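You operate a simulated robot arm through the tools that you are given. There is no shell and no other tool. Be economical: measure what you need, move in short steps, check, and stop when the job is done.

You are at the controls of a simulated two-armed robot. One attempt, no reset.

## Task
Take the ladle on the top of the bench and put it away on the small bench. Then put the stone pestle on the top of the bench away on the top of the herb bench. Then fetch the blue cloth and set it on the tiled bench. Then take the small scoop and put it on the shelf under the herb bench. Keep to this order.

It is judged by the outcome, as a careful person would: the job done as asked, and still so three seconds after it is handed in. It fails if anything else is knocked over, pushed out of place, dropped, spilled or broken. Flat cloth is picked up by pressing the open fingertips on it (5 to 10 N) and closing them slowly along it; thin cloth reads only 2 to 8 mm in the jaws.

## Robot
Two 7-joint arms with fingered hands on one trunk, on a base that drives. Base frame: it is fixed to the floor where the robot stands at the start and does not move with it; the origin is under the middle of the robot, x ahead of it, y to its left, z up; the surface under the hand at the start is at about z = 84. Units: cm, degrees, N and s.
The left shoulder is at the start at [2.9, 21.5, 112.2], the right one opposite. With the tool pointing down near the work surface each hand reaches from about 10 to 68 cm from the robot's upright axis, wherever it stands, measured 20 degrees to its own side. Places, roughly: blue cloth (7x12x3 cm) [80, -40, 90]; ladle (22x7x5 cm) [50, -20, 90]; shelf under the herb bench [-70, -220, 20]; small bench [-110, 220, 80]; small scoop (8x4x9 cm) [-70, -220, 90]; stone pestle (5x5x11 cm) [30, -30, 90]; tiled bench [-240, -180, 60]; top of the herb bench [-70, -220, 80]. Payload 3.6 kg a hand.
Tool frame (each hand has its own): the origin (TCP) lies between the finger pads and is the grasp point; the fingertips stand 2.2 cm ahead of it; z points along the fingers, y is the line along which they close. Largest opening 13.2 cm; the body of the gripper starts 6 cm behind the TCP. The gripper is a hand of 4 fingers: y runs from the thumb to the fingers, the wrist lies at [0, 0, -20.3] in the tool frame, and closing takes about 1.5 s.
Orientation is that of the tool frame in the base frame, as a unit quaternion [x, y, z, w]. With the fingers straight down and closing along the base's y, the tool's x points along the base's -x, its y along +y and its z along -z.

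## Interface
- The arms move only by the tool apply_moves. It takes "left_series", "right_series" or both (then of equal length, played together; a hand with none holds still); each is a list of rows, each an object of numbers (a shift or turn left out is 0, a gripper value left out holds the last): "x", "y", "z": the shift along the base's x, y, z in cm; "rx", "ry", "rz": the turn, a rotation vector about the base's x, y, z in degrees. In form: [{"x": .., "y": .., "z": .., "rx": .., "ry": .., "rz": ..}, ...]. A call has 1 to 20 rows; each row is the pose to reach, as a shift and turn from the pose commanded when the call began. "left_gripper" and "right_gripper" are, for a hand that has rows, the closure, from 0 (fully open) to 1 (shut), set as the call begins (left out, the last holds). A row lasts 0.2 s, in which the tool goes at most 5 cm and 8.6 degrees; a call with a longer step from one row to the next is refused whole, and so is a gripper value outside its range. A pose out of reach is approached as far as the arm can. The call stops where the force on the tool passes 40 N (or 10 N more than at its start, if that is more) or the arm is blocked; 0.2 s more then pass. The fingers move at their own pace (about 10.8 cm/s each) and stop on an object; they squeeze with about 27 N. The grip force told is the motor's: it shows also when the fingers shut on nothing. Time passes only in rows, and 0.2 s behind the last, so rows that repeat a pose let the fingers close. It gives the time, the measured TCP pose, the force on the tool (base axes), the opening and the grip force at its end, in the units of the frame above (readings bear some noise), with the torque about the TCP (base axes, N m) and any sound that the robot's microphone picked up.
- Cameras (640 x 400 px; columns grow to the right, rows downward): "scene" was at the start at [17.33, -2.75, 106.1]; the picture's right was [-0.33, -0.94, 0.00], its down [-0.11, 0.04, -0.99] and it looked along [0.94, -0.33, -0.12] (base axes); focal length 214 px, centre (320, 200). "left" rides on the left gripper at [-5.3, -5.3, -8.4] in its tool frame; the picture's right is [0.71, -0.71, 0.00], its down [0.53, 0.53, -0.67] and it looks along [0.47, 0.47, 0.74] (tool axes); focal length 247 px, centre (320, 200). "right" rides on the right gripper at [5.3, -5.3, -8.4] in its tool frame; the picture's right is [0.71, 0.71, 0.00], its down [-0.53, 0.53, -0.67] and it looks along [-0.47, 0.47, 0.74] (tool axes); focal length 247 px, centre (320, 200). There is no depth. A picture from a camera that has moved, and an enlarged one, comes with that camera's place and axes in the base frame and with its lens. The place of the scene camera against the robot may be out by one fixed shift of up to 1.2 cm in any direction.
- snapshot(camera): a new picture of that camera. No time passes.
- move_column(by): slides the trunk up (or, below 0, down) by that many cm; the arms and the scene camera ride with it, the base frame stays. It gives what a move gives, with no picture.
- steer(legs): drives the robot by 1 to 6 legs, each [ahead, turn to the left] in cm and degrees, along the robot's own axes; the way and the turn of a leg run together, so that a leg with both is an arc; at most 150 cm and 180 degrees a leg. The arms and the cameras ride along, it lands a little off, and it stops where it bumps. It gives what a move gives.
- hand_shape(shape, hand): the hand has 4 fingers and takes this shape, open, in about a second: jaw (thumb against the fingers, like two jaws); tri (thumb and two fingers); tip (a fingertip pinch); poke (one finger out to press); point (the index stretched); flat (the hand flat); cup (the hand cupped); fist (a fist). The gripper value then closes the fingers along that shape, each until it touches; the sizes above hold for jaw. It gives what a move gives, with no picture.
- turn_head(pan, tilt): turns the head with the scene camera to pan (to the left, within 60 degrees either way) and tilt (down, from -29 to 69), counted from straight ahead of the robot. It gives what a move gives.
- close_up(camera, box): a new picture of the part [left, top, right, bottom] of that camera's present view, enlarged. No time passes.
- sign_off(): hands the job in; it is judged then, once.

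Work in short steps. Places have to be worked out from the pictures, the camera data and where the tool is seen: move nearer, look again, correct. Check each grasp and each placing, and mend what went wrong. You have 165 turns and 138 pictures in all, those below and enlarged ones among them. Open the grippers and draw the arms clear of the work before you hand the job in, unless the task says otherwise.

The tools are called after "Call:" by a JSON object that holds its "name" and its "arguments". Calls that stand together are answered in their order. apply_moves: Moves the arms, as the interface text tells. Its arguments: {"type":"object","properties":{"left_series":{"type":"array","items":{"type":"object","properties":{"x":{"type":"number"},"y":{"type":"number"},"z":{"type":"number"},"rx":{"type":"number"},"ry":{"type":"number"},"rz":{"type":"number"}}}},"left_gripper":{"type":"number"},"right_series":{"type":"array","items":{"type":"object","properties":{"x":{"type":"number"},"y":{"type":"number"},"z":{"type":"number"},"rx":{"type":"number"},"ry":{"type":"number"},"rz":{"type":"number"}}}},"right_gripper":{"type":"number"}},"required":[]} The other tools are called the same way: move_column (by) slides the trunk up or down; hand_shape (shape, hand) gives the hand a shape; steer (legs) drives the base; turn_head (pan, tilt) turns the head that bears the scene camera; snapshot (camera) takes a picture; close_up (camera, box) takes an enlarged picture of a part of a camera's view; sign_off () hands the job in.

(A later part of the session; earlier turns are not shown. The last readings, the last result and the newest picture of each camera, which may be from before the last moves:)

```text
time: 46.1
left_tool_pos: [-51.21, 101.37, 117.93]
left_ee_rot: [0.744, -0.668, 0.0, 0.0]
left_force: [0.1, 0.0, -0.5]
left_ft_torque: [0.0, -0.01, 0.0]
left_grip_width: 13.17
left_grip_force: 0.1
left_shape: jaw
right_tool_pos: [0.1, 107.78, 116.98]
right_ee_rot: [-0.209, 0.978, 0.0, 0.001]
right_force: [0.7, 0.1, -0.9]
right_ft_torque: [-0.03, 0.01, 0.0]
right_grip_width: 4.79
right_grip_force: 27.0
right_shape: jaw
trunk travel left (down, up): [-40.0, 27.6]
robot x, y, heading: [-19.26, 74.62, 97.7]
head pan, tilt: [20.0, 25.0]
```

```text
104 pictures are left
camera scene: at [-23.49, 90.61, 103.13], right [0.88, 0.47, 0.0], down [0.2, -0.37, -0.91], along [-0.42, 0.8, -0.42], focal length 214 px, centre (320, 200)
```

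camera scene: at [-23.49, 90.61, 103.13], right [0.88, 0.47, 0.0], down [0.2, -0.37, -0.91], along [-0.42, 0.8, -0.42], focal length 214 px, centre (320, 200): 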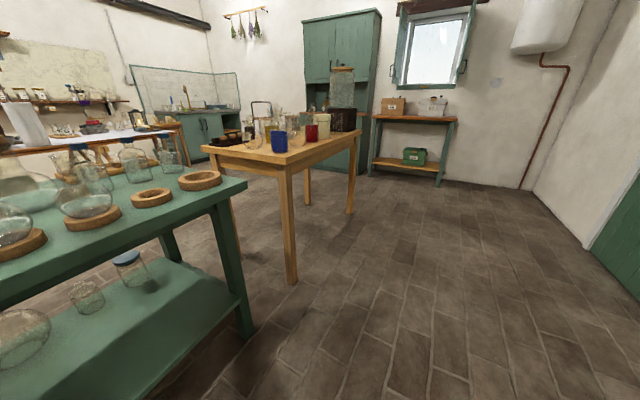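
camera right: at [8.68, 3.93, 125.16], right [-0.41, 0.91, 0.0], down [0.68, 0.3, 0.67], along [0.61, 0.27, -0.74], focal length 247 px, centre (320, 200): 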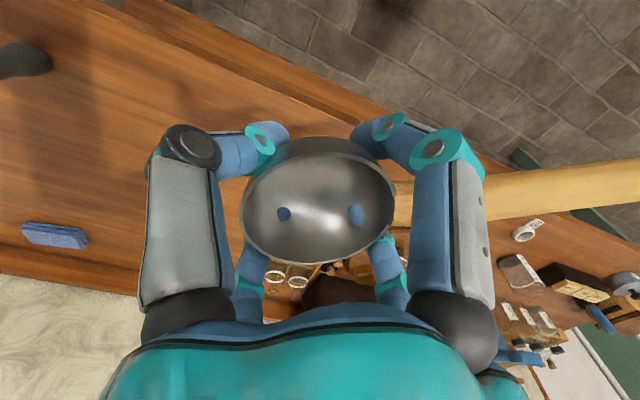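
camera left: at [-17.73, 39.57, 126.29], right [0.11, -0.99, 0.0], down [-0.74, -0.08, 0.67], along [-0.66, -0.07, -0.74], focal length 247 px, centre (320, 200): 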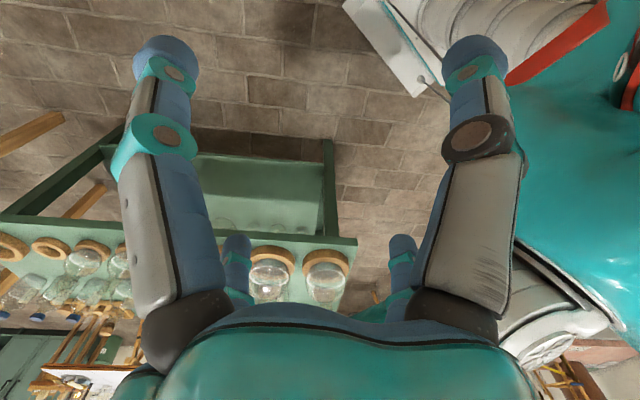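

The small bench is the wooden table (x −147…−83, y 172…275, top ~z 77) with cups toward its far side. I'll drive up beside its right edge and turn to face it.

Call:
{"name": "steer", "arguments": {"legs": [[122, 0], [0, 82]]}}

Call:
{"name": "turn_head", "arguments": {"pan": 0, "tilt": 30}}

Call:
{"name": "snapshot", "arguments": {"camera": "scene"}}

Call:
{"name": "snapshot", "arguments": {"camera": "right"}}

```text
time: 54.6
left_tool_pos: [-76.21, 193.36, 117.95]
left_ee_rot: [0.952, -0.307, 0.001, -0.001]
left_force: [-0.2, 0.8, 0.1]
left_ft_torque: [0.01, 0.01, 0.03]
left_grip_width: 13.2
left_grip_force: 0.0
left_shape: jaw
right_tool_pos: [-46.78, 235.84, 117.05]
right_ee_rot: [-0.588, 0.809, 0.0, 0.002]
right_force: [-0.6, -0.2, -0.1]
right_ft_torque: [0.0, -0.06, -0.01]
right_grip_width: 4.78
right_grip_force: 27.0
right_shape: jaw
trunk travel left (down, up): [-40.0, 27.6]
robot x, y, heading: [-32.73, 202.08, 147.1]
head pan, tilt: [20.0, 25.0]
stopped in leg 2: the robot was blocked; the commanded pose is now the measured one
```

```text
time: 55.5
left_tool_pos: [-76.15, 193.46, 118.21]
left_ee_rot: [0.952, -0.307, 0.0, -0.002]
left_force: [-0.6, 0.3, -0.2]
left_ft_torque: [0.01, 0.01, 0.0]
left_grip_width: 13.21
left_grip_force: 0.0
left_shape: jaw
right_tool_pos: [-46.82, 235.92, 117.02]
right_ee_rot: [-0.589, 0.808, 0.0, 0.0]
right_force: [-0.2, 0.0, -0.9]
right_ft_torque: [0.02, -0.03, 0.0]
right_grip_width: 4.76
right_grip_force: 26.9
right_shape: jaw
trunk travel left (down, up): [-40.0, 27.6]
robot x, y, heading: [-32.72, 202.2, 147.0]
head pan, tilt: [0.0, 30.0]
```

```text
103 pictures are left
camera scene: at [-45.9, 211.43, 102.34], right [0.54, 0.84, 0.0], down [0.42, -0.27, -0.87], along [-0.73, 0.47, -0.5], focal length 214 px, centre (320, 200)
```

scene: 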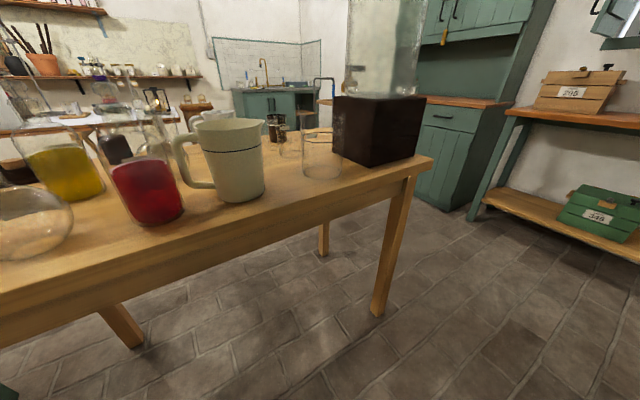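

```text
102 pictures are left
camera right: at [-43.23, 229.17, 125.34], right [-0.89, -0.46, 0.0], down [-0.34, 0.66, 0.67], along [-0.3, 0.6, -0.74], focal length 247 px, centre (320, 200)
```

right: 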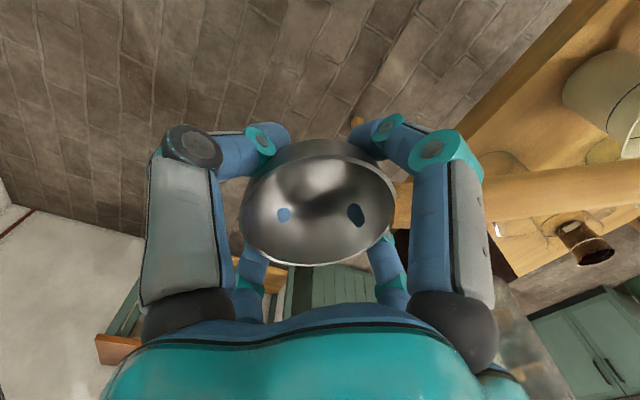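

The small bench is rather crowded on this side. I'll raise the trunk for a top view to find free space.

Call:
{"name": "move_column", "arguments": {"by": 25}}

Call:
{"name": "turn_head", "arguments": {"pan": 25, "tilt": 38}}

Call:
{"name": "snapshot", "arguments": {"camera": "scene"}}

```text
time: 58.1
left_tool_pos: [-76.17, 193.42, 143.05]
left_ee_rot: [0.951, -0.308, 0.001, 0.0]
left_force: [0.2, 2.2, -0.9]
left_ft_torque: [0.02, -0.01, 0.0]
left_grip_width: 13.17
left_grip_force: 0.1
left_shape: jaw
right_tool_pos: [-46.77, 235.83, 141.96]
right_ee_rot: [-0.588, 0.809, 0.0, 0.001]
right_force: [-0.1, 0.3, -1.0]
right_ft_torque: [0.0, -0.01, -0.03]
right_grip_width: 4.77
right_grip_force: 27.0
right_shape: jaw
trunk travel left (down, up): [-65.0, 2.6]
robot x, y, heading: [-32.69, 201.98, 146.9]
head pan, tilt: [0.0, 30.0]
```

```text
time: 59.0
left_tool_pos: [-76.07, 193.57, 143.09]
left_ee_rot: [0.952, -0.307, 0.001, 0.0]
left_force: [-0.7, -0.6, -0.1]
left_ft_torque: [-0.02, -0.01, -0.01]
left_grip_width: 13.19
left_grip_force: 0.1
left_shape: jaw
right_tool_pos: [-46.72, 235.96, 142.04]
right_ee_rot: [-0.589, 0.808, 0.0, 0.001]
right_force: [0.4, 0.6, -0.7]
right_ft_torque: [0.0, -0.02, -0.02]
right_grip_width: 4.81
right_grip_force: 27.0
right_shape: jaw
trunk travel left (down, up): [-65.0, 2.6]
robot x, y, heading: [-32.88, 201.76, 147.2]
head pan, tilt: [25.0, 38.0]
```

```text
101 pictures are left
camera scene: at [-46.76, 207.66, 126.38], right [0.14, 0.99, 0.0], down [0.61, -0.09, -0.79], along [-0.78, 0.11, -0.62], focal length 214 px, centre (320, 200)
```

scene: 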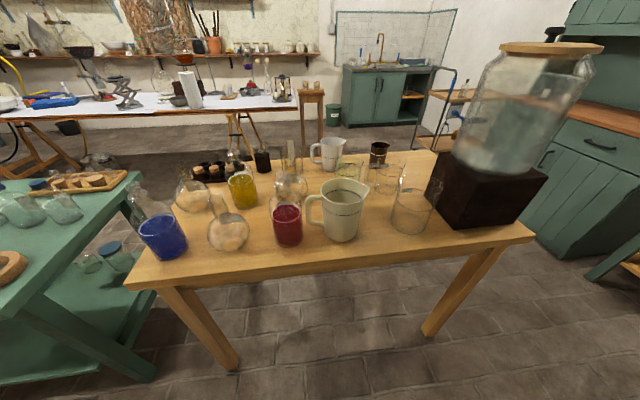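

The free pocket is at the front edge between the jug and the right-hand glass, around (-86,232). I'll ease forward 9 cm and turn a little to line up the right arm.

Call:
{"name": "steer", "arguments": {"legs": [[9, 0], [0, 18]]}}

Call:
{"name": "turn_head", "arguments": {"pan": -5, "tilt": 50}}

Call:
{"name": "snapshot", "arguments": {"camera": "scene"}}

```text
time: 61.1
left_tool_pos: [-79.31, 185.56, 143.09]
left_ee_rot: [0.987, -0.16, -0.001, -0.001]
left_force: [-0.3, -0.4, -0.4]
left_ft_torque: [0.01, -0.02, 0.01]
left_grip_width: 13.2
left_grip_force: 0.0
left_shape: jaw
right_tool_pos: [-63.98, 234.88, 142.0]
right_ee_rot: [-0.705, 0.709, 0.0, 0.001]
right_force: [0.0, -0.7, -0.4]
right_ft_torque: [0.06, -0.04, 0.01]
right_grip_width: 4.76
right_grip_force: 26.9
right_shape: jaw
trunk travel left (down, up): [-65.0, 2.6]
robot x, y, heading: [-40.19, 208.18, 164.8]
head pan, tilt: [25.0, 38.0]
```

```text
time: 62.0
left_tool_pos: [-79.18, 185.63, 143.18]
left_ee_rot: [0.987, -0.159, -0.001, 0.0]
left_force: [0.8, 0.2, -0.5]
left_ft_torque: [-0.01, -0.01, 0.02]
left_grip_width: 13.19
left_grip_force: 0.0
left_shape: jaw
right_tool_pos: [-63.96, 235.01, 142.12]
right_ee_rot: [-0.705, 0.709, 0.0, 0.001]
right_force: [-0.2, 0.4, -0.5]
right_ft_torque: [0.03, -0.03, -0.02]
right_grip_width: 4.79
right_grip_force: 26.8
right_shape: jaw
trunk travel left (down, up): [-65.0, 2.6]
robot x, y, heading: [-40.0, 208.09, 164.8]
head pan, tilt: [-5.0, 50.0]
```

```text
100 pictures are left
camera scene: at [-53.84, 212.97, 124.66], right [0.34, 0.94, 0.0], down [0.72, -0.26, -0.64], along [-0.6, 0.22, -0.77], focal length 214 px, centre (320, 200)
```

scene: 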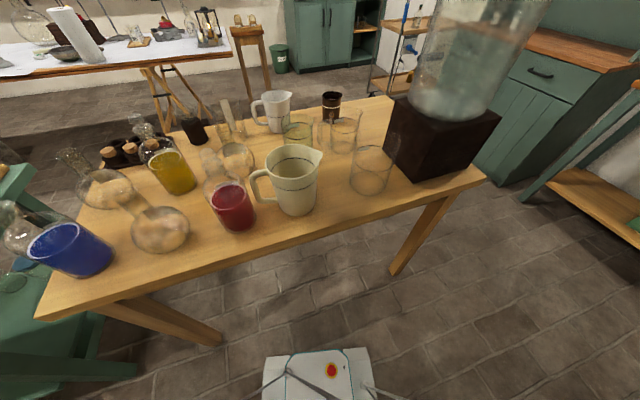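

Pocket confirmed: jug's right side at y≈224.7, glass's left at y≈237.3, table edge at x≈-81. I'll move over (-86,231) and turn the ladle so that its handle points inward between them.

Call:
{"name": "apply_moves", "arguments": {"right_series": [{"x": -2, "z": 0, "rz": -7}, {"x": -5, "y": -1, "z": -2, "rz": -14}, {"x": -8, "y": -1.5, "z": -4, "rz": -21}, {"x": -11, "y": -2, "z": -6, "rz": -28}, {"x": -14, "y": -2.5, "z": -8, "rz": -35}, {"x": -17, "y": -3, "z": -10, "rz": -42}, {"x": -20, "y": -3.5, "z": -12, "rz": -49}, {"x": -22, "y": -4, "z": -12, "rz": -49}, {"x": -22, "y": -4, "z": -12, "rz": -49}]}}

Call:
{"name": "move_column", "arguments": {"by": -20}}

Call:
{"name": "snapshot", "arguments": {"camera": "scene"}}

Call:
{"name": "snapshot", "arguments": {"camera": "right"}}

```text
time: 64.0
left_tool_pos: [-79.31, 185.76, 143.2]
left_ee_rot: [0.987, -0.159, -0.001, -0.001]
left_force: [-1.0, -0.3, 0.2]
left_ft_torque: [-0.01, -0.03, -0.03]
left_grip_width: 13.19
left_grip_force: 0.1
left_shape: jaw
right_tool_pos: [-85.94, 231.05, 129.94]
right_ee_rot: [-0.348, 0.938, -0.001, 0.001]
right_force: [0.2, -0.4, -0.4]
right_ft_torque: [0.0, 0.0, 0.02]
right_grip_width: 4.74
right_grip_force: 27.5
right_shape: jaw
trunk travel left (down, up): [-65.0, 2.6]
robot x, y, heading: [-40.2, 207.65, 165.2]
head pan, tilt: [-5.0, 50.0]
```

```text
time: 66.2
left_tool_pos: [-79.31, 185.67, 123.25]
left_ee_rot: [0.987, -0.159, -0.001, -0.001]
left_force: [-0.5, -0.1, 0.5]
left_ft_torque: [0.01, -0.01, -0.03]
left_grip_width: 13.2
left_grip_force: 0.0
left_shape: jaw
right_tool_pos: [-85.96, 230.91, 110.05]
right_ee_rot: [-0.348, 0.938, -0.001, 0.002]
right_force: [-0.8, 0.4, -1.2]
right_ft_torque: [-0.01, -0.07, 0.0]
right_grip_width: 4.73
right_grip_force: 26.8
right_shape: jaw
trunk travel left (down, up): [-45.0, 22.6]
robot x, y, heading: [-40.24, 208.1, 164.9]
head pan, tilt: [-5.0, 50.0]
```

```text
99 pictures are left
camera scene: at [-53.92, 212.96, 104.52], right [0.34, 0.94, 0.0], down [0.72, -0.26, -0.64], along [-0.6, 0.22, -0.77], focal length 214 px, centre (320, 200)
```

scene: 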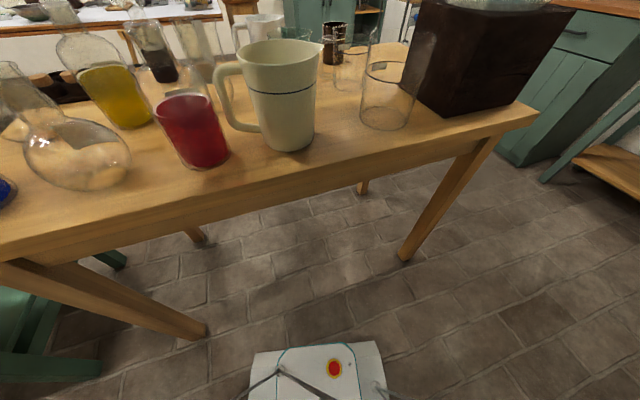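

```text
98 pictures are left
camera right: at [-86.54, 223.46, 118.4], right [-1.0, 0.07, 0.0], down [0.05, 0.74, 0.67], along [0.05, 0.67, -0.74], focal length 247 px, centre (320, 200)
```

right: 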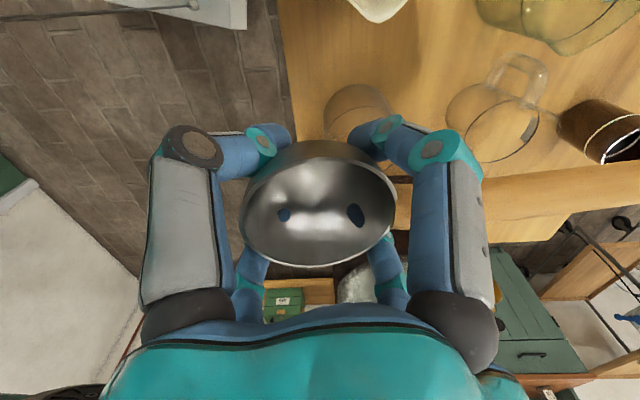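

Clearances look fine. Lowering to a few cm above the table, straight into the pocket.

Call:
{"name": "apply_moves", "arguments": {"right_series": [{"x": 0.6, "y": -0.3, "z": -4}, {"x": 0.6, "y": -0.3, "z": -8}, {"x": 0.6, "y": -0.3, "z": -12}, {"x": 0.6, "y": -0.3, "z": -16}, {"x": 0.6, "y": -0.3, "z": -20}, {"x": 0.6, "y": -0.3, "z": -23}, {"x": 0.6, "y": -0.3, "z": -25}]}}

Call:
{"name": "snapshot", "arguments": {"camera": "scene"}}

Call:
{"name": "snapshot", "arguments": {"camera": "right"}}

```text
time: 67.8
left_tool_pos: [-79.4, 185.7, 123.17]
left_ee_rot: [0.987, -0.16, 0.001, 0.0]
left_force: [-1.0, 1.4, -0.8]
left_ft_torque: [-0.01, -0.02, -0.03]
left_grip_width: 13.18
left_grip_force: 0.1
left_shape: jaw
right_tool_pos: [-86.24, 230.03, 86.18]
right_ee_rot: [-0.352, 0.936, -0.004, -0.011]
right_force: [5.9, 1.8, 16.6]
right_ft_torque: [-1.49, 0.51, 0.49]
right_grip_width: 4.72
right_grip_force: 26.5
right_shape: jaw
trunk travel left (down, up): [-45.0, 22.6]
robot x, y, heading: [-40.65, 208.01, 164.9]
head pan, tilt: [-5.0, 50.0]
stopped in row 7 (right hand): the force on the tool passed its limit at 47 N (the readings are from after the stop); the commanded pose is now the measured one
```

```text
97 pictures are left
camera scene: at [-53.96, 212.94, 104.51], right [0.34, 0.94, 0.0], down [0.72, -0.26, -0.64], along [-0.6, 0.22, -0.77], focal length 214 px, centre (320, 200)
```

scene: 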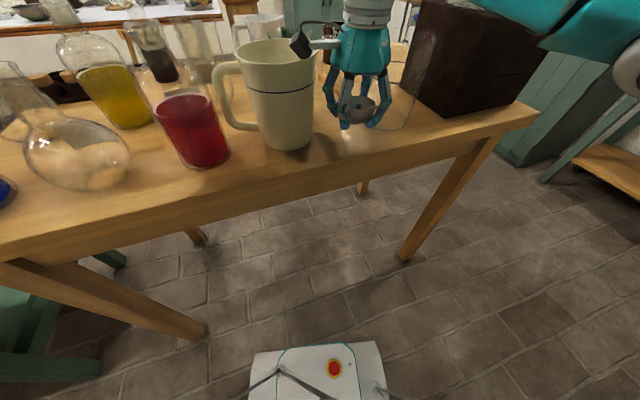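

```text
96 pictures are left
camera right: at [-86.48, 222.73, 94.64], right [-1.0, 0.07, 0.02], down [0.06, 0.75, 0.66], along [0.03, 0.66, -0.75], focal length 247 px, centre (320, 200)
```

right: 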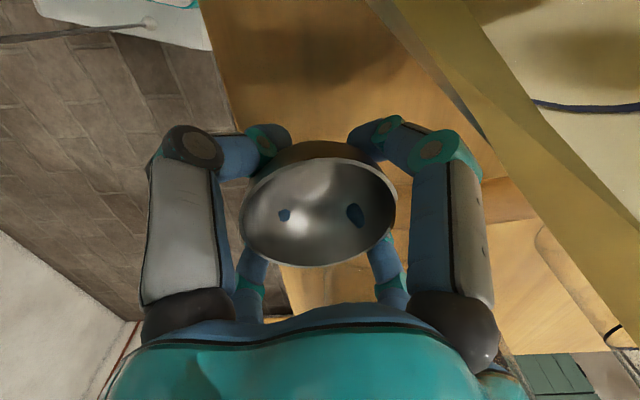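

The wrist camera housing touched the jug's spout. I'll raise the hand straight up and check the jug.

Call:
{"name": "apply_moves", "arguments": {"right_series": [{"z": 2}, {"z": 5}, {"z": 9}, {"z": 13}, {"z": 17}, {"z": 20}, {"z": 20}]}}

Call:
{"name": "snapshot", "arguments": {"camera": "scene"}}

```text
time: 69.5
left_tool_pos: [-79.26, 185.65, 123.27]
left_ee_rot: [0.987, -0.159, 0.001, 0.0]
left_force: [-0.8, 0.2, -0.7]
left_ft_torque: [-0.01, -0.01, 0.01]
left_grip_width: 13.18
left_grip_force: 0.2
left_shape: jaw
right_tool_pos: [-86.04, 230.32, 106.16]
right_ee_rot: [-0.35, 0.937, -0.003, -0.008]
right_force: [0.9, 0.9, -0.9]
right_ft_torque: [0.03, -0.05, -0.02]
right_grip_width: 4.72
right_grip_force: 27.0
right_shape: jaw
trunk travel left (down, up): [-45.0, 22.6]
robot x, y, heading: [-39.86, 208.1, 165.0]
head pan, tilt: [-5.0, 50.0]
```

```text
95 pictures are left
camera scene: at [-53.94, 212.97, 104.5], right [0.34, 0.94, 0.0], down [0.72, -0.26, -0.64], along [-0.6, 0.22, -0.77], focal length 214 px, centre (320, 200)
```

scene: 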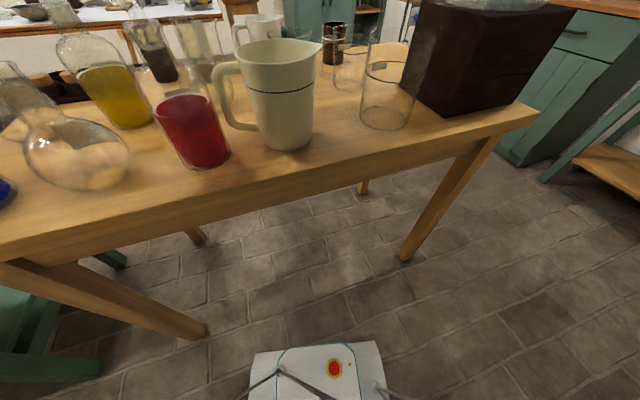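

The jug stands, moved only a few millimetres. I'll turn the hand +93° so that the camera housing faces the robot and the handle lies along the front edge, then lower part way.

Call:
{"name": "apply_moves", "arguments": {"right_series": [{"z": 1, "rz": 8.4}, {"z": 2, "rz": 16.8}, {"z": 2, "rz": 25.2}, {"z": 2, "rz": 33.6}, {"z": 2, "rz": 42}, {"z": 2, "rz": 50.4}, {"z": 2, "rz": 58.8}, {"z": 2, "rz": 67.2}, {"x": 0.5, "y": 1, "z": 2, "rz": 75.6}, {"x": 1, "y": 1.7, "z": 2, "rz": 84}, {"x": 1, "y": 1.7, "z": 2, "rz": 93}, {"x": 1, "y": 1.7, "z": -1, "rz": 93}, {"x": 1, "y": 1.7, "z": -4, "rz": 93}, {"x": 1, "y": 1.7, "z": -7, "rz": 93}, {"x": 1, "y": 1.7, "z": -7, "rz": 93}]}}

Call:
{"name": "snapshot", "arguments": {"camera": "scene"}}

Call:
{"name": "snapshot", "arguments": {"camera": "right"}}

```text
refused: row 11 steps farther than a row can; nothing moved
```

```text
94 pictures are left
camera scene: at [-53.94, 212.97, 104.5], right [0.34, 0.94, 0.0], down [0.72, -0.26, -0.64], along [-0.6, 0.22, -0.77], focal length 214 px, centre (320, 200)
```

scene: 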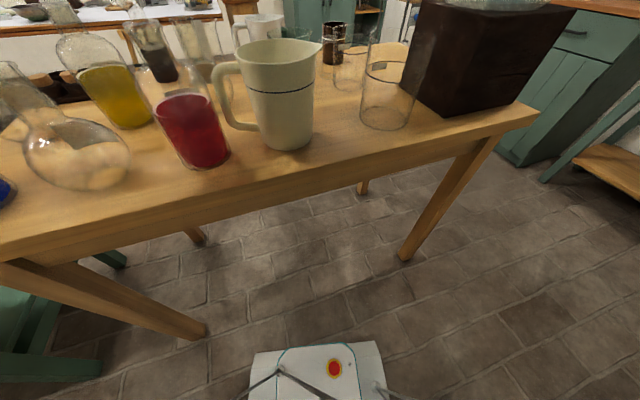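

```text
93 pictures are left
camera right: at [-86.43, 222.9, 114.49], right [-1.0, 0.07, 0.01], down [0.06, 0.75, 0.66], along [0.04, 0.66, -0.75], focal length 247 px, centre (320, 200)
```

right: 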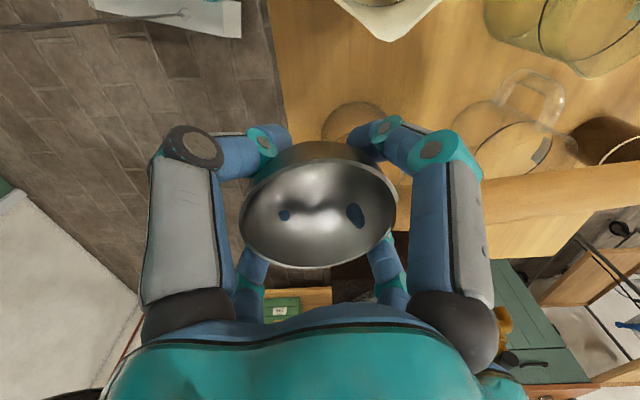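

One row's turn was too big. Resending with the turn spread evenly.

Call:
{"name": "apply_moves", "arguments": {"right_series": [{"z": 1, "rz": 8.4}, {"z": 2, "rz": 16.8}, {"z": 2, "rz": 25.2}, {"z": 2, "rz": 33.6}, {"z": 2, "rz": 42}, {"z": 2, "rz": 50.4}, {"z": 2, "rz": 58.8}, {"z": 2, "rz": 67.2}, {"x": 0.5, "y": 1, "z": 2, "rz": 75.6}, {"x": 1, "y": 1.7, "z": 2, "rz": 84}, {"x": 1, "y": 1.7, "z": 2, "rz": 92.4}, {"x": 1, "y": 1.7, "z": -1, "rz": 92.4}, {"x": 1, "y": 1.7, "z": -4, "rz": 92.4}, {"x": 1, "y": 1.7, "z": -7, "rz": 92.4}, {"x": 1, "y": 1.7, "z": -7, "rz": 92.4}]}}

Call:
{"name": "snapshot", "arguments": {"camera": "scene"}}

Call:
{"name": "snapshot", "arguments": {"camera": "right"}}

```text
time: 72.7
left_tool_pos: [-79.26, 185.56, 123.23]
left_ee_rot: [0.987, -0.159, 0.0, -0.001]
left_force: [-0.8, 0.0, 0.3]
left_ft_torque: [0.01, 0.02, 0.02]
left_grip_width: 13.21
left_grip_force: 0.0
left_shape: jaw
right_tool_pos: [-85.29, 231.83, 98.67]
right_ee_rot: [0.918, -0.397, 0.008, 0.004]
right_force: [0.2, 0.0, -1.0]
right_ft_torque: [0.03, 0.01, 0.03]
right_grip_width: 4.67
right_grip_force: 26.6
right_shape: jaw
trunk travel left (down, up): [-45.0, 22.6]
robot x, y, heading: [-40.55, 208.15, 164.9]
head pan, tilt: [-5.0, 50.0]
```

```text
92 pictures are left
camera scene: at [-53.92, 212.94, 104.51], right [0.34, 0.94, 0.0], down [0.72, -0.26, -0.64], along [-0.6, 0.22, -0.77], focal length 214 px, centre (320, 200)
```

scene: 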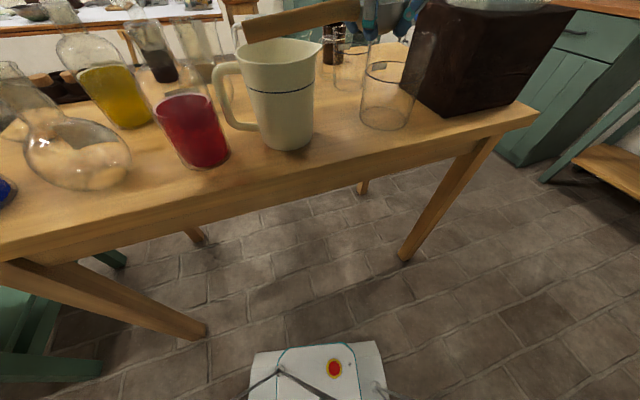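

```text
91 pictures are left
camera right: at [-77.76, 231.69, 107.18], right [-0.03, -1.0, 0.01], down [-0.75, 0.03, 0.66], along [-0.66, 0.01, -0.75], focal length 247 px, centre (320, 200)
```

right: 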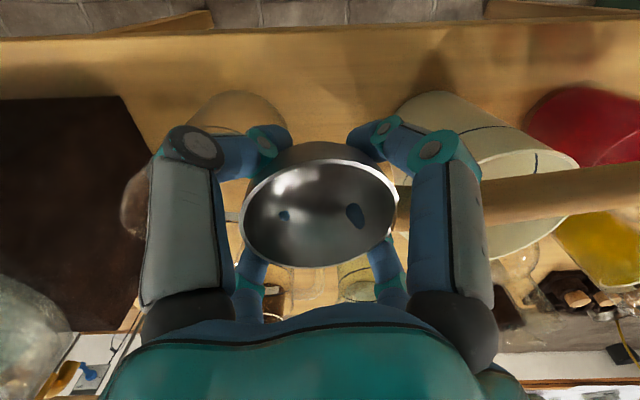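

Table edge x≈-81.8, jug front −88, glass front −87. I'll shift 0.6 cm toward the edge, turn +6° so that the handle clears the jug, and lower.

Call:
{"name": "apply_moves", "arguments": {"right_series": [{"x": 0.6, "y": 0, "rz": 6}, {"x": 0.6, "z": -4, "rz": 6}, {"x": 0.6, "z": -8, "rz": 6}, {"x": 0.6, "z": -11, "rz": 6}, {"x": 0.6, "z": -13, "rz": 6}, {"x": 0.6, "z": -15, "rz": 6}]}}

Call:
{"name": "snapshot", "arguments": {"camera": "scene"}}

Call:
{"name": "snapshot", "arguments": {"camera": "right"}}

```text
time: 74.0
left_tool_pos: [-79.46, 185.65, 123.25]
left_ee_rot: [0.987, -0.159, -0.001, 0.0]
left_force: [-0.4, 0.3, -0.2]
left_ft_torque: [-0.01, -0.01, 0.02]
left_grip_width: 13.22
left_grip_force: 0.0
left_shape: jaw
right_tool_pos: [-84.8, 232.03, 83.99]
right_ee_rot: [0.938, -0.348, 0.008, 0.004]
right_force: [-0.3, -0.5, -1.2]
right_ft_torque: [0.03, 0.01, -0.02]
right_grip_width: 4.68
right_grip_force: 26.9
right_shape: jaw
trunk travel left (down, up): [-45.0, 22.6]
robot x, y, heading: [-40.23, 208.11, 164.9]
head pan, tilt: [-5.0, 50.0]
```

```text
90 pictures are left
camera scene: at [-53.94, 212.96, 104.51], right [0.34, 0.94, 0.0], down [0.72, -0.26, -0.64], along [-0.6, 0.22, -0.77], focal length 214 px, centre (320, 200)
```

scene: 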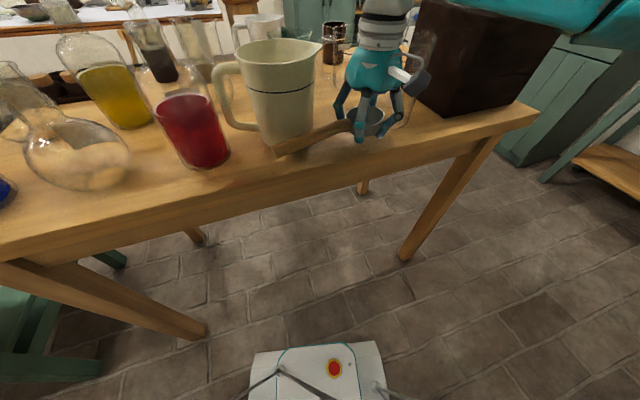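

```text
89 pictures are left
camera right: at [-77.28, 232.68, 92.37], right [0.08, -1.0, 0.01], down [-0.75, -0.05, 0.66], along [-0.66, -0.06, -0.75], focal length 247 px, centre (320, 200)
```

right: 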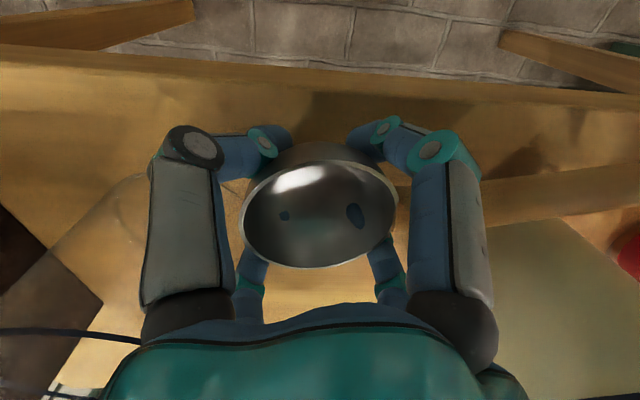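

All clear. Now lowering gently until contact.

Call:
{"name": "apply_moves", "arguments": {"right_series": [{"z": -1}, {"z": -2}, {"z": -2.6}, {"z": -3.1}, {"z": -3.5}]}}

Call:
{"name": "close_up", "arguments": {"camera": "scene", "box": [240, 40, 480, 190]}}

```text
time: 75.2
left_tool_pos: [-78.99, 185.5, 123.37]
left_ee_rot: [0.987, -0.159, -0.001, -0.001]
left_force: [-0.6, 0.6, 0.1]
left_ft_torque: [-0.01, -0.01, -0.02]
left_grip_width: 13.21
left_grip_force: 0.0
left_shape: jaw
right_tool_pos: [-84.79, 231.92, 81.06]
right_ee_rot: [0.937, -0.348, 0.003, 0.005]
right_force: [1.2, 7.0, 36.5]
right_ft_torque: [-0.15, -0.05, -0.03]
right_grip_width: 3.5
right_grip_force: 26.8
right_shape: jaw
trunk travel left (down, up): [-45.0, 22.6]
robot x, y, heading: [-39.9, 207.77, 165.0]
head pan, tilt: [-5.0, 50.0]
```

```text
2.67 times, centred on (360, 115) of scene
camera zoom: at [-53.66, 212.89, 104.6], right [0.34, 0.94, 0.0], down [0.72, -0.26, -0.64], along [-0.61, 0.22, -0.76], focal length 572 px, centre (213, 427)
```

zoom: 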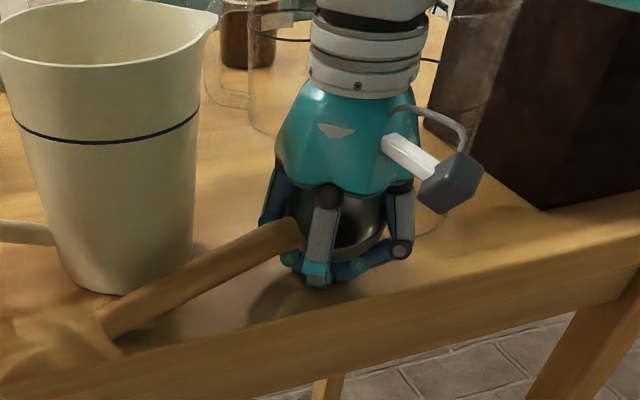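

The fingertips are on the table and the bowl sits in the cupped fingers just above it. I'll relieve the pressure and open partly (not fully, to spare the glass).

Call:
{"name": "apply_moves", "arguments": {"right_series": [{"z": 0.3}, {"z": 0.5}, {"z": 0.5}]}}

Call:
{"name": "apply_moves", "arguments": {"right_series": [{}, {}, {}, {}, {}], "right_gripper": 0.55}}

Call:
{"name": "apply_moves", "arguments": {"right_series": [{}, {}, {}, {}, {}], "right_gripper": 0.38}}

Call:
{"name": "close_up", "arguments": {"camera": "scene", "box": [240, 40, 480, 190]}}

Call:
{"name": "snapshot", "arguments": {"camera": "right"}}

```text
time: 76.0
left_tool_pos: [-79.19, 185.64, 123.34]
left_ee_rot: [0.987, -0.158, 0.0, -0.001]
left_force: [0.1, 0.4, 0.1]
left_ft_torque: [-0.01, 0.02, -0.04]
left_grip_width: 13.2
left_grip_force: 0.0
left_shape: jaw
right_tool_pos: [-84.46, 231.95, 81.24]
right_ee_rot: [0.937, -0.348, 0.009, 0.004]
right_force: [-7.3, 5.1, 19.2]
right_ft_torque: [-0.17, 0.04, -0.07]
right_grip_width: 3.38
right_grip_force: 27.0
right_shape: jaw
trunk travel left (down, up): [-45.0, 22.6]
robot x, y, heading: [-40.3, 207.49, 164.9]
head pan, tilt: [-5.0, 50.0]
```

```text
time: 76.6
left_tool_pos: [-79.07, 185.55, 123.35]
left_ee_rot: [0.987, -0.159, -0.002, -0.001]
left_force: [0.1, -0.2, 0.6]
left_ft_torque: [-0.04, 0.03, -0.01]
left_grip_width: 13.21
left_grip_force: 0.0
left_shape: jaw
right_tool_pos: [-84.83, 231.43, 82.14]
right_ee_rot: [0.939, -0.344, 0.003, 0.011]
right_force: [5.7, -1.5, 31.2]
right_ft_torque: [0.18, -0.26, -0.08]
right_grip_width: 5.52
right_grip_force: 0.0
right_shape: jaw
trunk travel left (down, up): [-45.0, 22.6]
robot x, y, heading: [-40.31, 208.19, 164.8]
head pan, tilt: [-5.0, 50.0]
stopped in row 2 (right hand): the force on the tool passed its limit at 41 N (the readings are from after the stop); the commanded pose is now the measured one
```

```text
time: 77.8
left_tool_pos: [-78.98, 185.38, 123.31]
left_ee_rot: [0.987, -0.159, -0.001, -0.001]
left_force: [-0.7, 0.4, 0.1]
left_ft_torque: [-0.02, -0.01, -0.03]
left_grip_width: 13.2
left_grip_force: 0.1
left_shape: jaw
right_tool_pos: [-84.92, 231.51, 82.03]
right_ee_rot: [0.939, -0.344, 0.001, 0.01]
right_force: [-2.7, -5.2, 40.8]
right_ft_torque: [0.07, -0.02, 0.01]
right_grip_width: 6.58
right_grip_force: 0.1
right_shape: jaw
trunk travel left (down, up): [-45.0, 22.6]
robot x, y, heading: [-40.08, 208.03, 164.8]
head pan, tilt: [-5.0, 50.0]
```

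```text
2.67 times, centred on (360, 115) of scene
camera zoom: at [-53.68, 212.78, 104.56], right [0.34, 0.94, 0.0], down [0.72, -0.26, -0.64], along [-0.6, 0.22, -0.76], focal length 572 px, centre (213, 427)
```

zoom: 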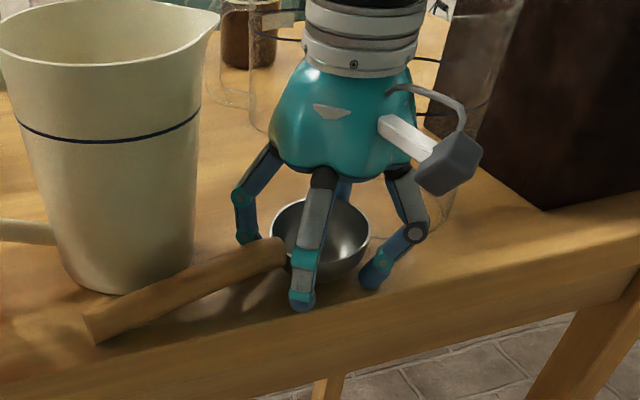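

```text
86 pictures are left
camera right: at [-77.2, 232.2, 90.36], right [0.08, -1.0, 0.02], down [-0.74, -0.05, 0.67], along [-0.67, -0.07, -0.74], focal length 247 px, centre (320, 200)
```

right: 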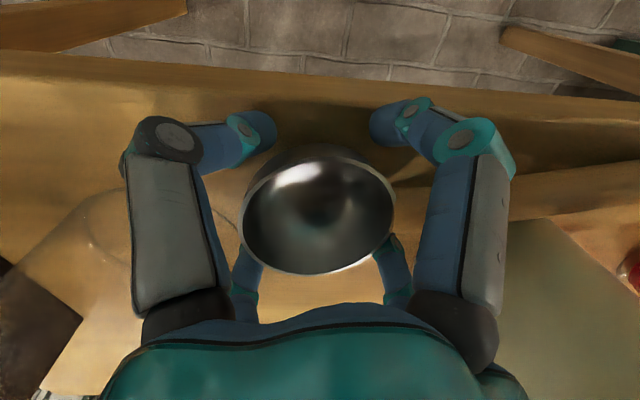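

The fingers press on the table as they straighten. I'll rise while opening a bit more, then go up clear.

Call:
{"name": "apply_moves", "arguments": {"right_series": [{"z": 0.8}, {"z": 1.5}, {"z": 2}, {"z": 2}, {"z": 2.5}, {"z": 4}, {"z": 6}, {"z": 9}, {"z": 13}, {"z": 17}, {"z": 20}], "right_gripper": 0.33}}

Call:
{"name": "close_up", "arguments": {"camera": "scene", "box": [200, 20, 520, 220]}}

Call:
{"name": "snapshot", "arguments": {"camera": "right"}}

```text
time: 80.2
left_tool_pos: [-79.24, 185.67, 123.23]
left_ee_rot: [0.987, -0.158, 0.0, 0.0]
left_force: [0.4, -0.3, -0.2]
left_ft_torque: [-0.03, 0.01, -0.01]
left_grip_width: 13.2
left_grip_force: 0.1
left_shape: jaw
right_tool_pos: [-84.63, 231.73, 101.81]
right_ee_rot: [0.938, -0.345, 0.007, 0.007]
right_force: [0.4, -0.3, 0.1]
right_ft_torque: [-0.03, 0.0, -0.01]
right_grip_width: 8.78
right_grip_force: 0.0
right_shape: jaw
trunk travel left (down, up): [-45.0, 22.6]
robot x, y, heading: [-40.14, 208.08, 164.7]
head pan, tilt: [-5.0, 50.0]
```

```text
2.00 times, centred on (360, 120) of scene
camera zoom: at [-53.92, 212.94, 104.51], right [0.34, 0.94, 0.0], down [0.72, -0.26, -0.64], along [-0.6, 0.22, -0.77], focal length 429 px, centre (240, 360)
```

zoom: 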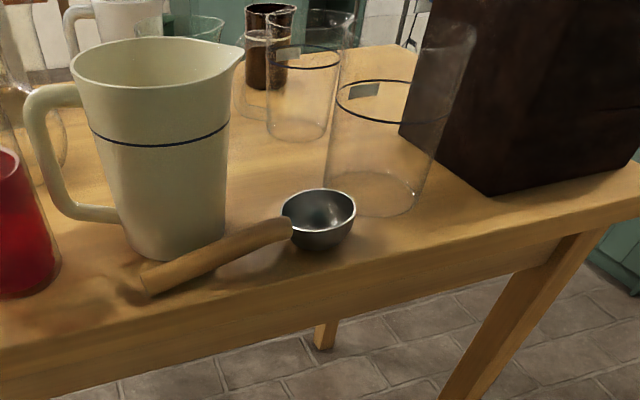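

```text
84 pictures are left
camera right: at [-77.15, 232.44, 110.13], right [0.08, -1.0, 0.02], down [-0.75, -0.05, 0.66], along [-0.66, -0.07, -0.75], focal length 247 px, centre (320, 200)
```

right: 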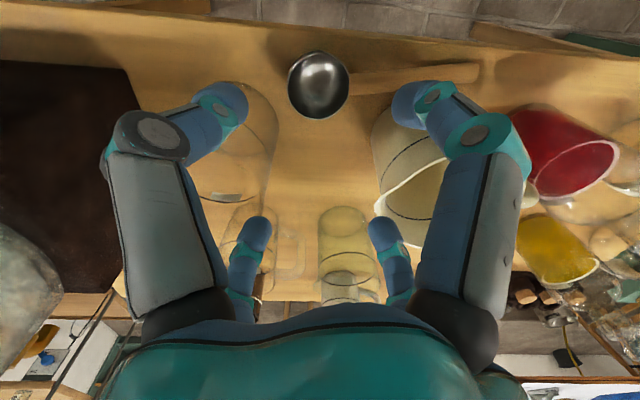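

The ladle lies neatly on the small bench, nothing upset. I'll lift and retract the right arm, then drive back toward the main bench in turns of under 45° a leg.

Call:
{"name": "apply_moves", "arguments": {"right_series": [{"z": 4}, {"z": 8}, {"z": 12}, {"x": 4, "y": 1, "z": 15}, {"x": 8, "y": 2, "z": 18}, {"x": 12, "y": 4, "z": 18}, {"x": 16, "y": 6, "z": 18}, {"x": 20, "y": 8, "z": 18}, {"x": 22, "y": 8.5, "z": 18}], "right_gripper": 0}}

Call:
{"name": "steer", "arguments": {"legs": [[-22, 0], [0, 40], [0, 40], [0, 25], [70, 0]]}}

```text
refused: row 4 steps farther than a row can; nothing moved
```

```text
time: 84.0
left_tool_pos: [-34.08, 159.93, 123.37]
left_ee_rot: [0.982, 0.186, -0.002, -0.002]
left_force: [-0.5, -0.2, -0.7]
left_ft_torque: [0.03, 0.0, 0.01]
left_grip_width: 13.19
left_grip_force: 0.1
left_shape: jaw
right_tool_pos: [-67.82, 191.85, 101.81]
right_ee_rot: [1.0, -0.006, 0.008, 0.005]
right_force: [0.1, -0.6, 0.6]
right_ft_torque: [0.02, 0.03, 0.0]
right_grip_width: 8.82
right_grip_force: 0.1
right_shape: jaw
trunk travel left (down, up): [-45.0, 22.6]
robot x, y, heading: [-19.6, 205.42, -154.8]
head pan, tilt: [-5.0, 50.0]
stopped in leg 3: the robot was blocked; the commanded pose is now the measured one
```

The drive ran though the arm move was refused, and it stopped at heading −155. I'll look around before moving on.

Call:
{"name": "turn_head", "arguments": {"pan": -60, "tilt": 20}}

Call:
{"name": "snapshot", "arguments": {"camera": "scene"}}

Call:
{"name": "turn_head", "arguments": {"pan": 40, "tilt": 35}}

Call:
{"name": "snapshot", "arguments": {"camera": "scene"}}

```text
time: 85.3
left_tool_pos: [-34.32, 160.14, 123.33]
left_ee_rot: [0.982, 0.186, -0.001, -0.001]
left_force: [-0.3, 0.4, -1.0]
left_ft_torque: [-0.02, -0.02, 0.01]
left_grip_width: 13.22
left_grip_force: 0.0
left_shape: jaw
right_tool_pos: [-67.93, 192.0, 101.84]
right_ee_rot: [1.0, -0.006, 0.008, 0.004]
right_force: [-0.2, -0.2, -0.5]
right_ft_torque: [0.03, 0.0, 0.0]
right_grip_width: 8.82
right_grip_force: 0.1
right_shape: jaw
trunk travel left (down, up): [-45.0, 22.6]
robot x, y, heading: [-20.03, 204.9, -154.9]
head pan, tilt: [-60.0, 20.0]
```

```text
83 pictures are left
camera scene: at [-33.55, 207.64, 109.07], right [0.57, 0.82, 0.0], down [0.28, -0.2, -0.94], along [-0.77, 0.54, -0.34], focal length 214 px, centre (320, 200)
```

scene: 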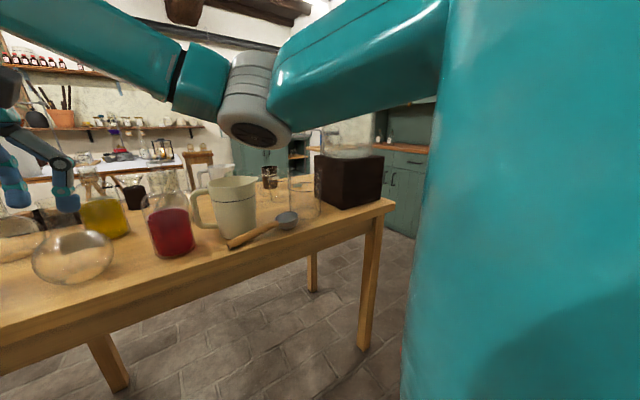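

```text
time: 87.0
left_tool_pos: [-34.26, 160.11, 123.37]
left_ee_rot: [0.982, 0.187, -0.002, -0.001]
left_force: [-0.2, -0.7, 1.0]
left_ft_torque: [0.02, 0.02, 0.0]
left_grip_width: 13.2
left_grip_force: 0.2
left_shape: jaw
right_tool_pos: [-67.94, 191.97, 101.86]
right_ee_rot: [1.0, -0.006, 0.008, 0.005]
right_force: [-1.0, -0.4, 0.8]
right_ft_torque: [0.0, 0.02, -0.03]
right_grip_width: 8.81
right_grip_force: 0.0
right_shape: jaw
trunk travel left (down, up): [-45.0, 22.6]
robot x, y, heading: [-19.9, 205.16, -154.8]
head pan, tilt: [40.0, 35.0]
```

```text
82 pictures are left
camera scene: at [-29.62, 194.34, 106.68], right [-0.91, 0.42, 0.0], down [0.24, 0.52, -0.82], along [-0.34, -0.74, -0.57], focal length 214 px, centre (320, 200)
```

scene: 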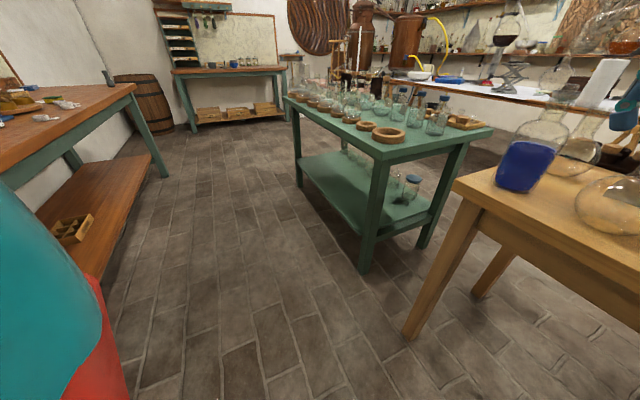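

The way is clear and everything stands as it should. I'll retract the right arm properly, with smaller rows.

Call:
{"name": "apply_moves", "arguments": {"right_series": [{"z": 4}, {"z": 8}, {"z": 12}, {"z": 16}, {"x": 1.8, "y": 4, "z": 16}, {"x": 3.6, "y": 8, "z": 16}, {"x": 5.4, "y": 12, "z": 16}, {"x": 7.2, "y": 16, "z": 16}, {"x": 9, "y": 20, "z": 16}, {"x": 10, "y": 23, "z": 16}], "right_gripper": 0}}

Call:
{"name": "steer", "arguments": {"legs": [[10, 0], [0, 35]]}}

```text
time: 89.2
left_tool_pos: [-34.17, 160.37, 123.42]
left_ee_rot: [0.982, 0.187, -0.001, -0.001]
left_force: [-0.3, 0.7, 0.5]
left_ft_torque: [-0.01, 0.01, 0.0]
left_grip_width: 13.21
left_grip_force: 0.0
left_shape: jaw
right_tool_pos: [-57.95, 215.06, 117.33]
right_ee_rot: [1.0, -0.006, 0.008, 0.004]
right_force: [0.9, 1.2, 0.8]
right_ft_torque: [0.01, -0.02, -0.01]
right_grip_width: 13.2
right_grip_force: 0.1
right_shape: jaw
trunk travel left (down, up): [-45.0, 22.6]
robot x, y, heading: [-19.99, 205.38, -154.9]
head pan, tilt: [40.0, 35.0]
```

```text
time: 92.1
left_tool_pos: [-14.55, 155.73, 123.3]
left_ee_rot: [0.879, 0.477, 0.0, -0.001]
left_force: [0.6, -0.3, 0.4]
left_ft_torque: [0.03, -0.03, 0.0]
left_grip_width: 13.2
left_grip_force: 0.0
left_shape: jaw
right_tool_pos: [-65.8, 186.62, 117.34]
right_ee_rot: [0.954, 0.299, 0.009, 0.002]
right_force: [-0.1, -0.6, -0.1]
right_ft_torque: [0.0, 0.0, -0.02]
right_grip_width: 13.17
right_grip_force: 0.1
right_shape: jaw
trunk travel left (down, up): [-45.0, 22.6]
robot x, y, heading: [-30.96, 202.02, -119.2]
head pan, tilt: [40.0, 35.0]
```

That worked. Heading down the corridor back to the main bench.

Call:
{"name": "steer", "arguments": {"legs": [[0, 32], [100, 0], [100, 0]]}}

Call:
{"name": "steer", "arguments": {"legs": [[0, 30], [0, 30], [0, 25]]}}

```text
time: 103.7
left_tool_pos: [21.74, -26.95, 123.31]
left_ee_rot: [0.703, 0.711, -0.001, 0.0]
left_force: [-0.4, -0.9, -0.4]
left_ft_torque: [0.03, -0.01, 0.02]
left_grip_width: 13.2
left_grip_force: 0.0
left_shape: jaw
right_tool_pos: [-38.1, -29.59, 117.45]
right_ee_rot: [0.827, 0.562, 0.009, -0.001]
right_force: [0.4, 0.6, 0.4]
right_ft_torque: [0.03, -0.03, 0.01]
right_grip_width: 13.2
right_grip_force: 0.0
right_shape: jaw
trunk travel left (down, up): [-45.0, 22.6]
robot x, y, heading: [-17.55, 2.51, -85.6]
head pan, tilt: [40.0, 35.0]
```

```text
time: 106.8
left_tool_pos: [30.14, 14.15, 123.49]
left_ee_rot: [0.334, 0.943, -0.002, 0.002]
left_force: [0.6, 0.0, -0.1]
left_ft_torque: [-0.01, -0.02, 0.01]
left_grip_width: 13.21
left_grip_force: 0.2
left_shape: jaw
right_tool_pos: [-5.86, -33.62, 117.6]
right_ee_rot: [0.509, 0.861, 0.008, -0.005]
right_force: [0.1, -0.3, 0.3]
right_ft_torque: [0.01, 0.01, 0.0]
right_grip_width: 13.23
right_grip_force: 0.0
right_shape: jaw
trunk travel left (down, up): [-45.0, 22.6]
robot x, y, heading: [-19.91, -0.19, -34.3]
head pan, tilt: [40.0, 35.0]
stopped in leg 2: the robot was blocked; the commanded pose is now the measured one
```

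Another stop after about 50° of turning on the spot; a little travel in between frees it. I'll advance slightly and turn some more to face the pestle.

Call:
{"name": "steer", "arguments": {"legs": [[8, 0], [0, 20]]}}

Call:
{"name": "turn_head", "arguments": {"pan": -8, "tilt": 30}}

Call:
{"name": "snapshot", "arguments": {"camera": "scene"}}

```text
time: 108.9
left_tool_pos: [29.28, 25.36, 123.41]
left_ee_rot: [0.164, 0.986, -0.001, 0.0]
left_force: [0.0, -0.6, -0.5]
left_ft_torque: [-0.03, 0.0, 0.02]
left_grip_width: 13.18
left_grip_force: 0.1
left_shape: jaw
right_tool_pos: [11.81, -31.82, 117.56]
right_ee_rot: [0.35, 0.937, 0.008, -0.007]
right_force: [-0.9, 0.8, 0.3]
right_ft_torque: [0.02, -0.04, -0.01]
right_grip_width: 13.2
right_grip_force: 0.1
right_shape: jaw
trunk travel left (down, up): [-45.0, 22.6]
robot x, y, heading: [-12.95, -6.61, -14.0]
head pan, tilt: [40.0, 35.0]
```

```text
time: 110.1
left_tool_pos: [29.22, 25.4, 123.56]
left_ee_rot: [0.164, 0.986, -0.001, 0.0]
left_force: [0.3, 0.1, 0.2]
left_ft_torque: [0.0, -0.03, -0.02]
left_grip_width: 13.19
left_grip_force: 0.1
left_shape: jaw
right_tool_pos: [11.83, -31.75, 117.52]
right_ee_rot: [0.351, 0.936, 0.007, -0.006]
right_force: [-0.8, -0.2, 0.3]
right_ft_torque: [0.01, -0.01, 0.01]
right_grip_width: 13.18
right_grip_force: 0.2
right_shape: jaw
trunk travel left (down, up): [-45.0, 22.6]
robot x, y, heading: [-12.89, -6.35, -13.8]
head pan, tilt: [-8.0, 30.0]
```

```text
81 pictures are left
camera scene: at [3.73, -11.4, 107.46], right [-0.37, -0.93, 0.0], down [-0.46, 0.19, -0.87], along [0.8, -0.32, -0.5], focal length 214 px, centre (320, 200)
```

scene: 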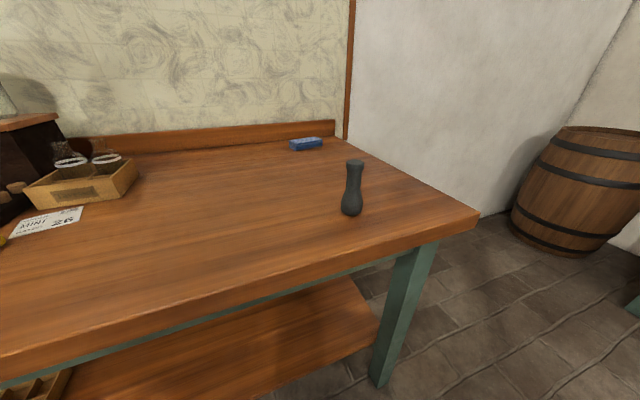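

The pestle stands at about (33.2,-30.8). I'll bring the right hand above it and look.

Call:
{"name": "apply_moves", "arguments": {"right_series": [{"x": 4}, {"x": 8}, {"x": 12}, {"x": 16, "y": 0.5}, {"x": 20, "y": 1}, {"x": 21.4, "y": 1, "z": -3}, {"x": 21.4, "y": 1, "z": -6}, {"x": 21.4, "y": 1, "z": -9}, {"x": 21.4, "y": 1, "z": -9}]}}

Call:
{"name": "snapshot", "arguments": {"camera": "right"}}

Call:
{"name": "snapshot", "arguments": {"camera": "scene"}}

```text
time: 112.1
left_tool_pos: [29.12, 25.39, 123.59]
left_ee_rot: [0.164, 0.986, -0.001, 0.001]
left_force: [-0.5, -0.3, -0.1]
left_ft_torque: [0.04, 0.0, -0.02]
left_grip_width: 13.19
left_grip_force: 0.0
left_shape: jaw
right_tool_pos: [33.33, -30.83, 109.01]
right_ee_rot: [0.351, 0.937, 0.008, -0.006]
right_force: [-0.2, 0.1, 0.1]
right_ft_torque: [0.01, 0.0, 0.0]
right_grip_width: 13.2
right_grip_force: 0.2
right_shape: jaw
trunk travel left (down, up): [-45.0, 22.6]
robot x, y, heading: [-13.11, -6.65, -14.0]
head pan, tilt: [-8.0, 30.0]
```

```text
80 pictures are left
camera right: at [26.0, -31.53, 117.29], right [-0.07, 1.0, 0.02], down [0.75, 0.04, 0.66], along [0.66, 0.06, -0.75], focal length 247 px, centre (320, 200)
```

right: 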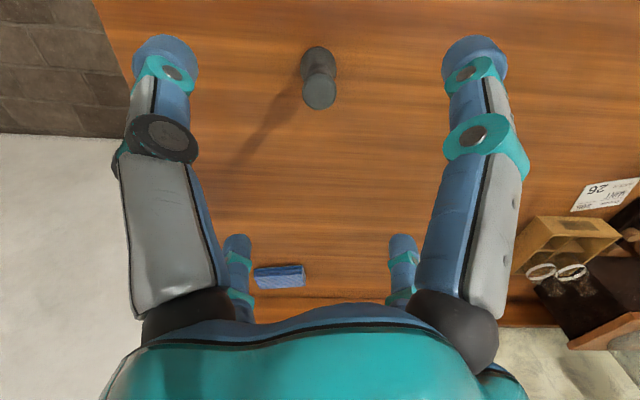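

```text
79 pictures are left
camera scene: at [3.73, -11.38, 107.47], right [-0.37, -0.93, 0.0], down [-0.46, 0.19, -0.87], along [0.8, -0.32, -0.5], focal length 214 px, centre (320, 200)
```

scene: 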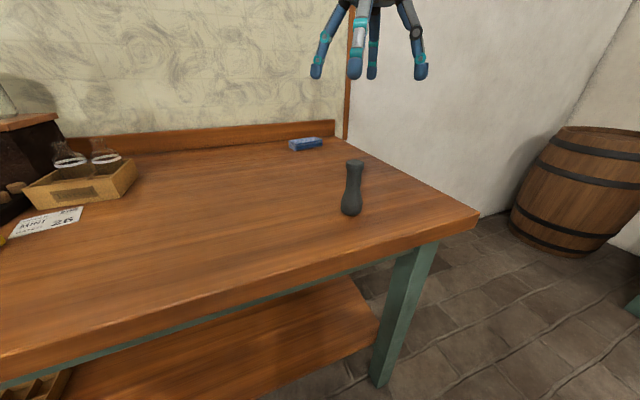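

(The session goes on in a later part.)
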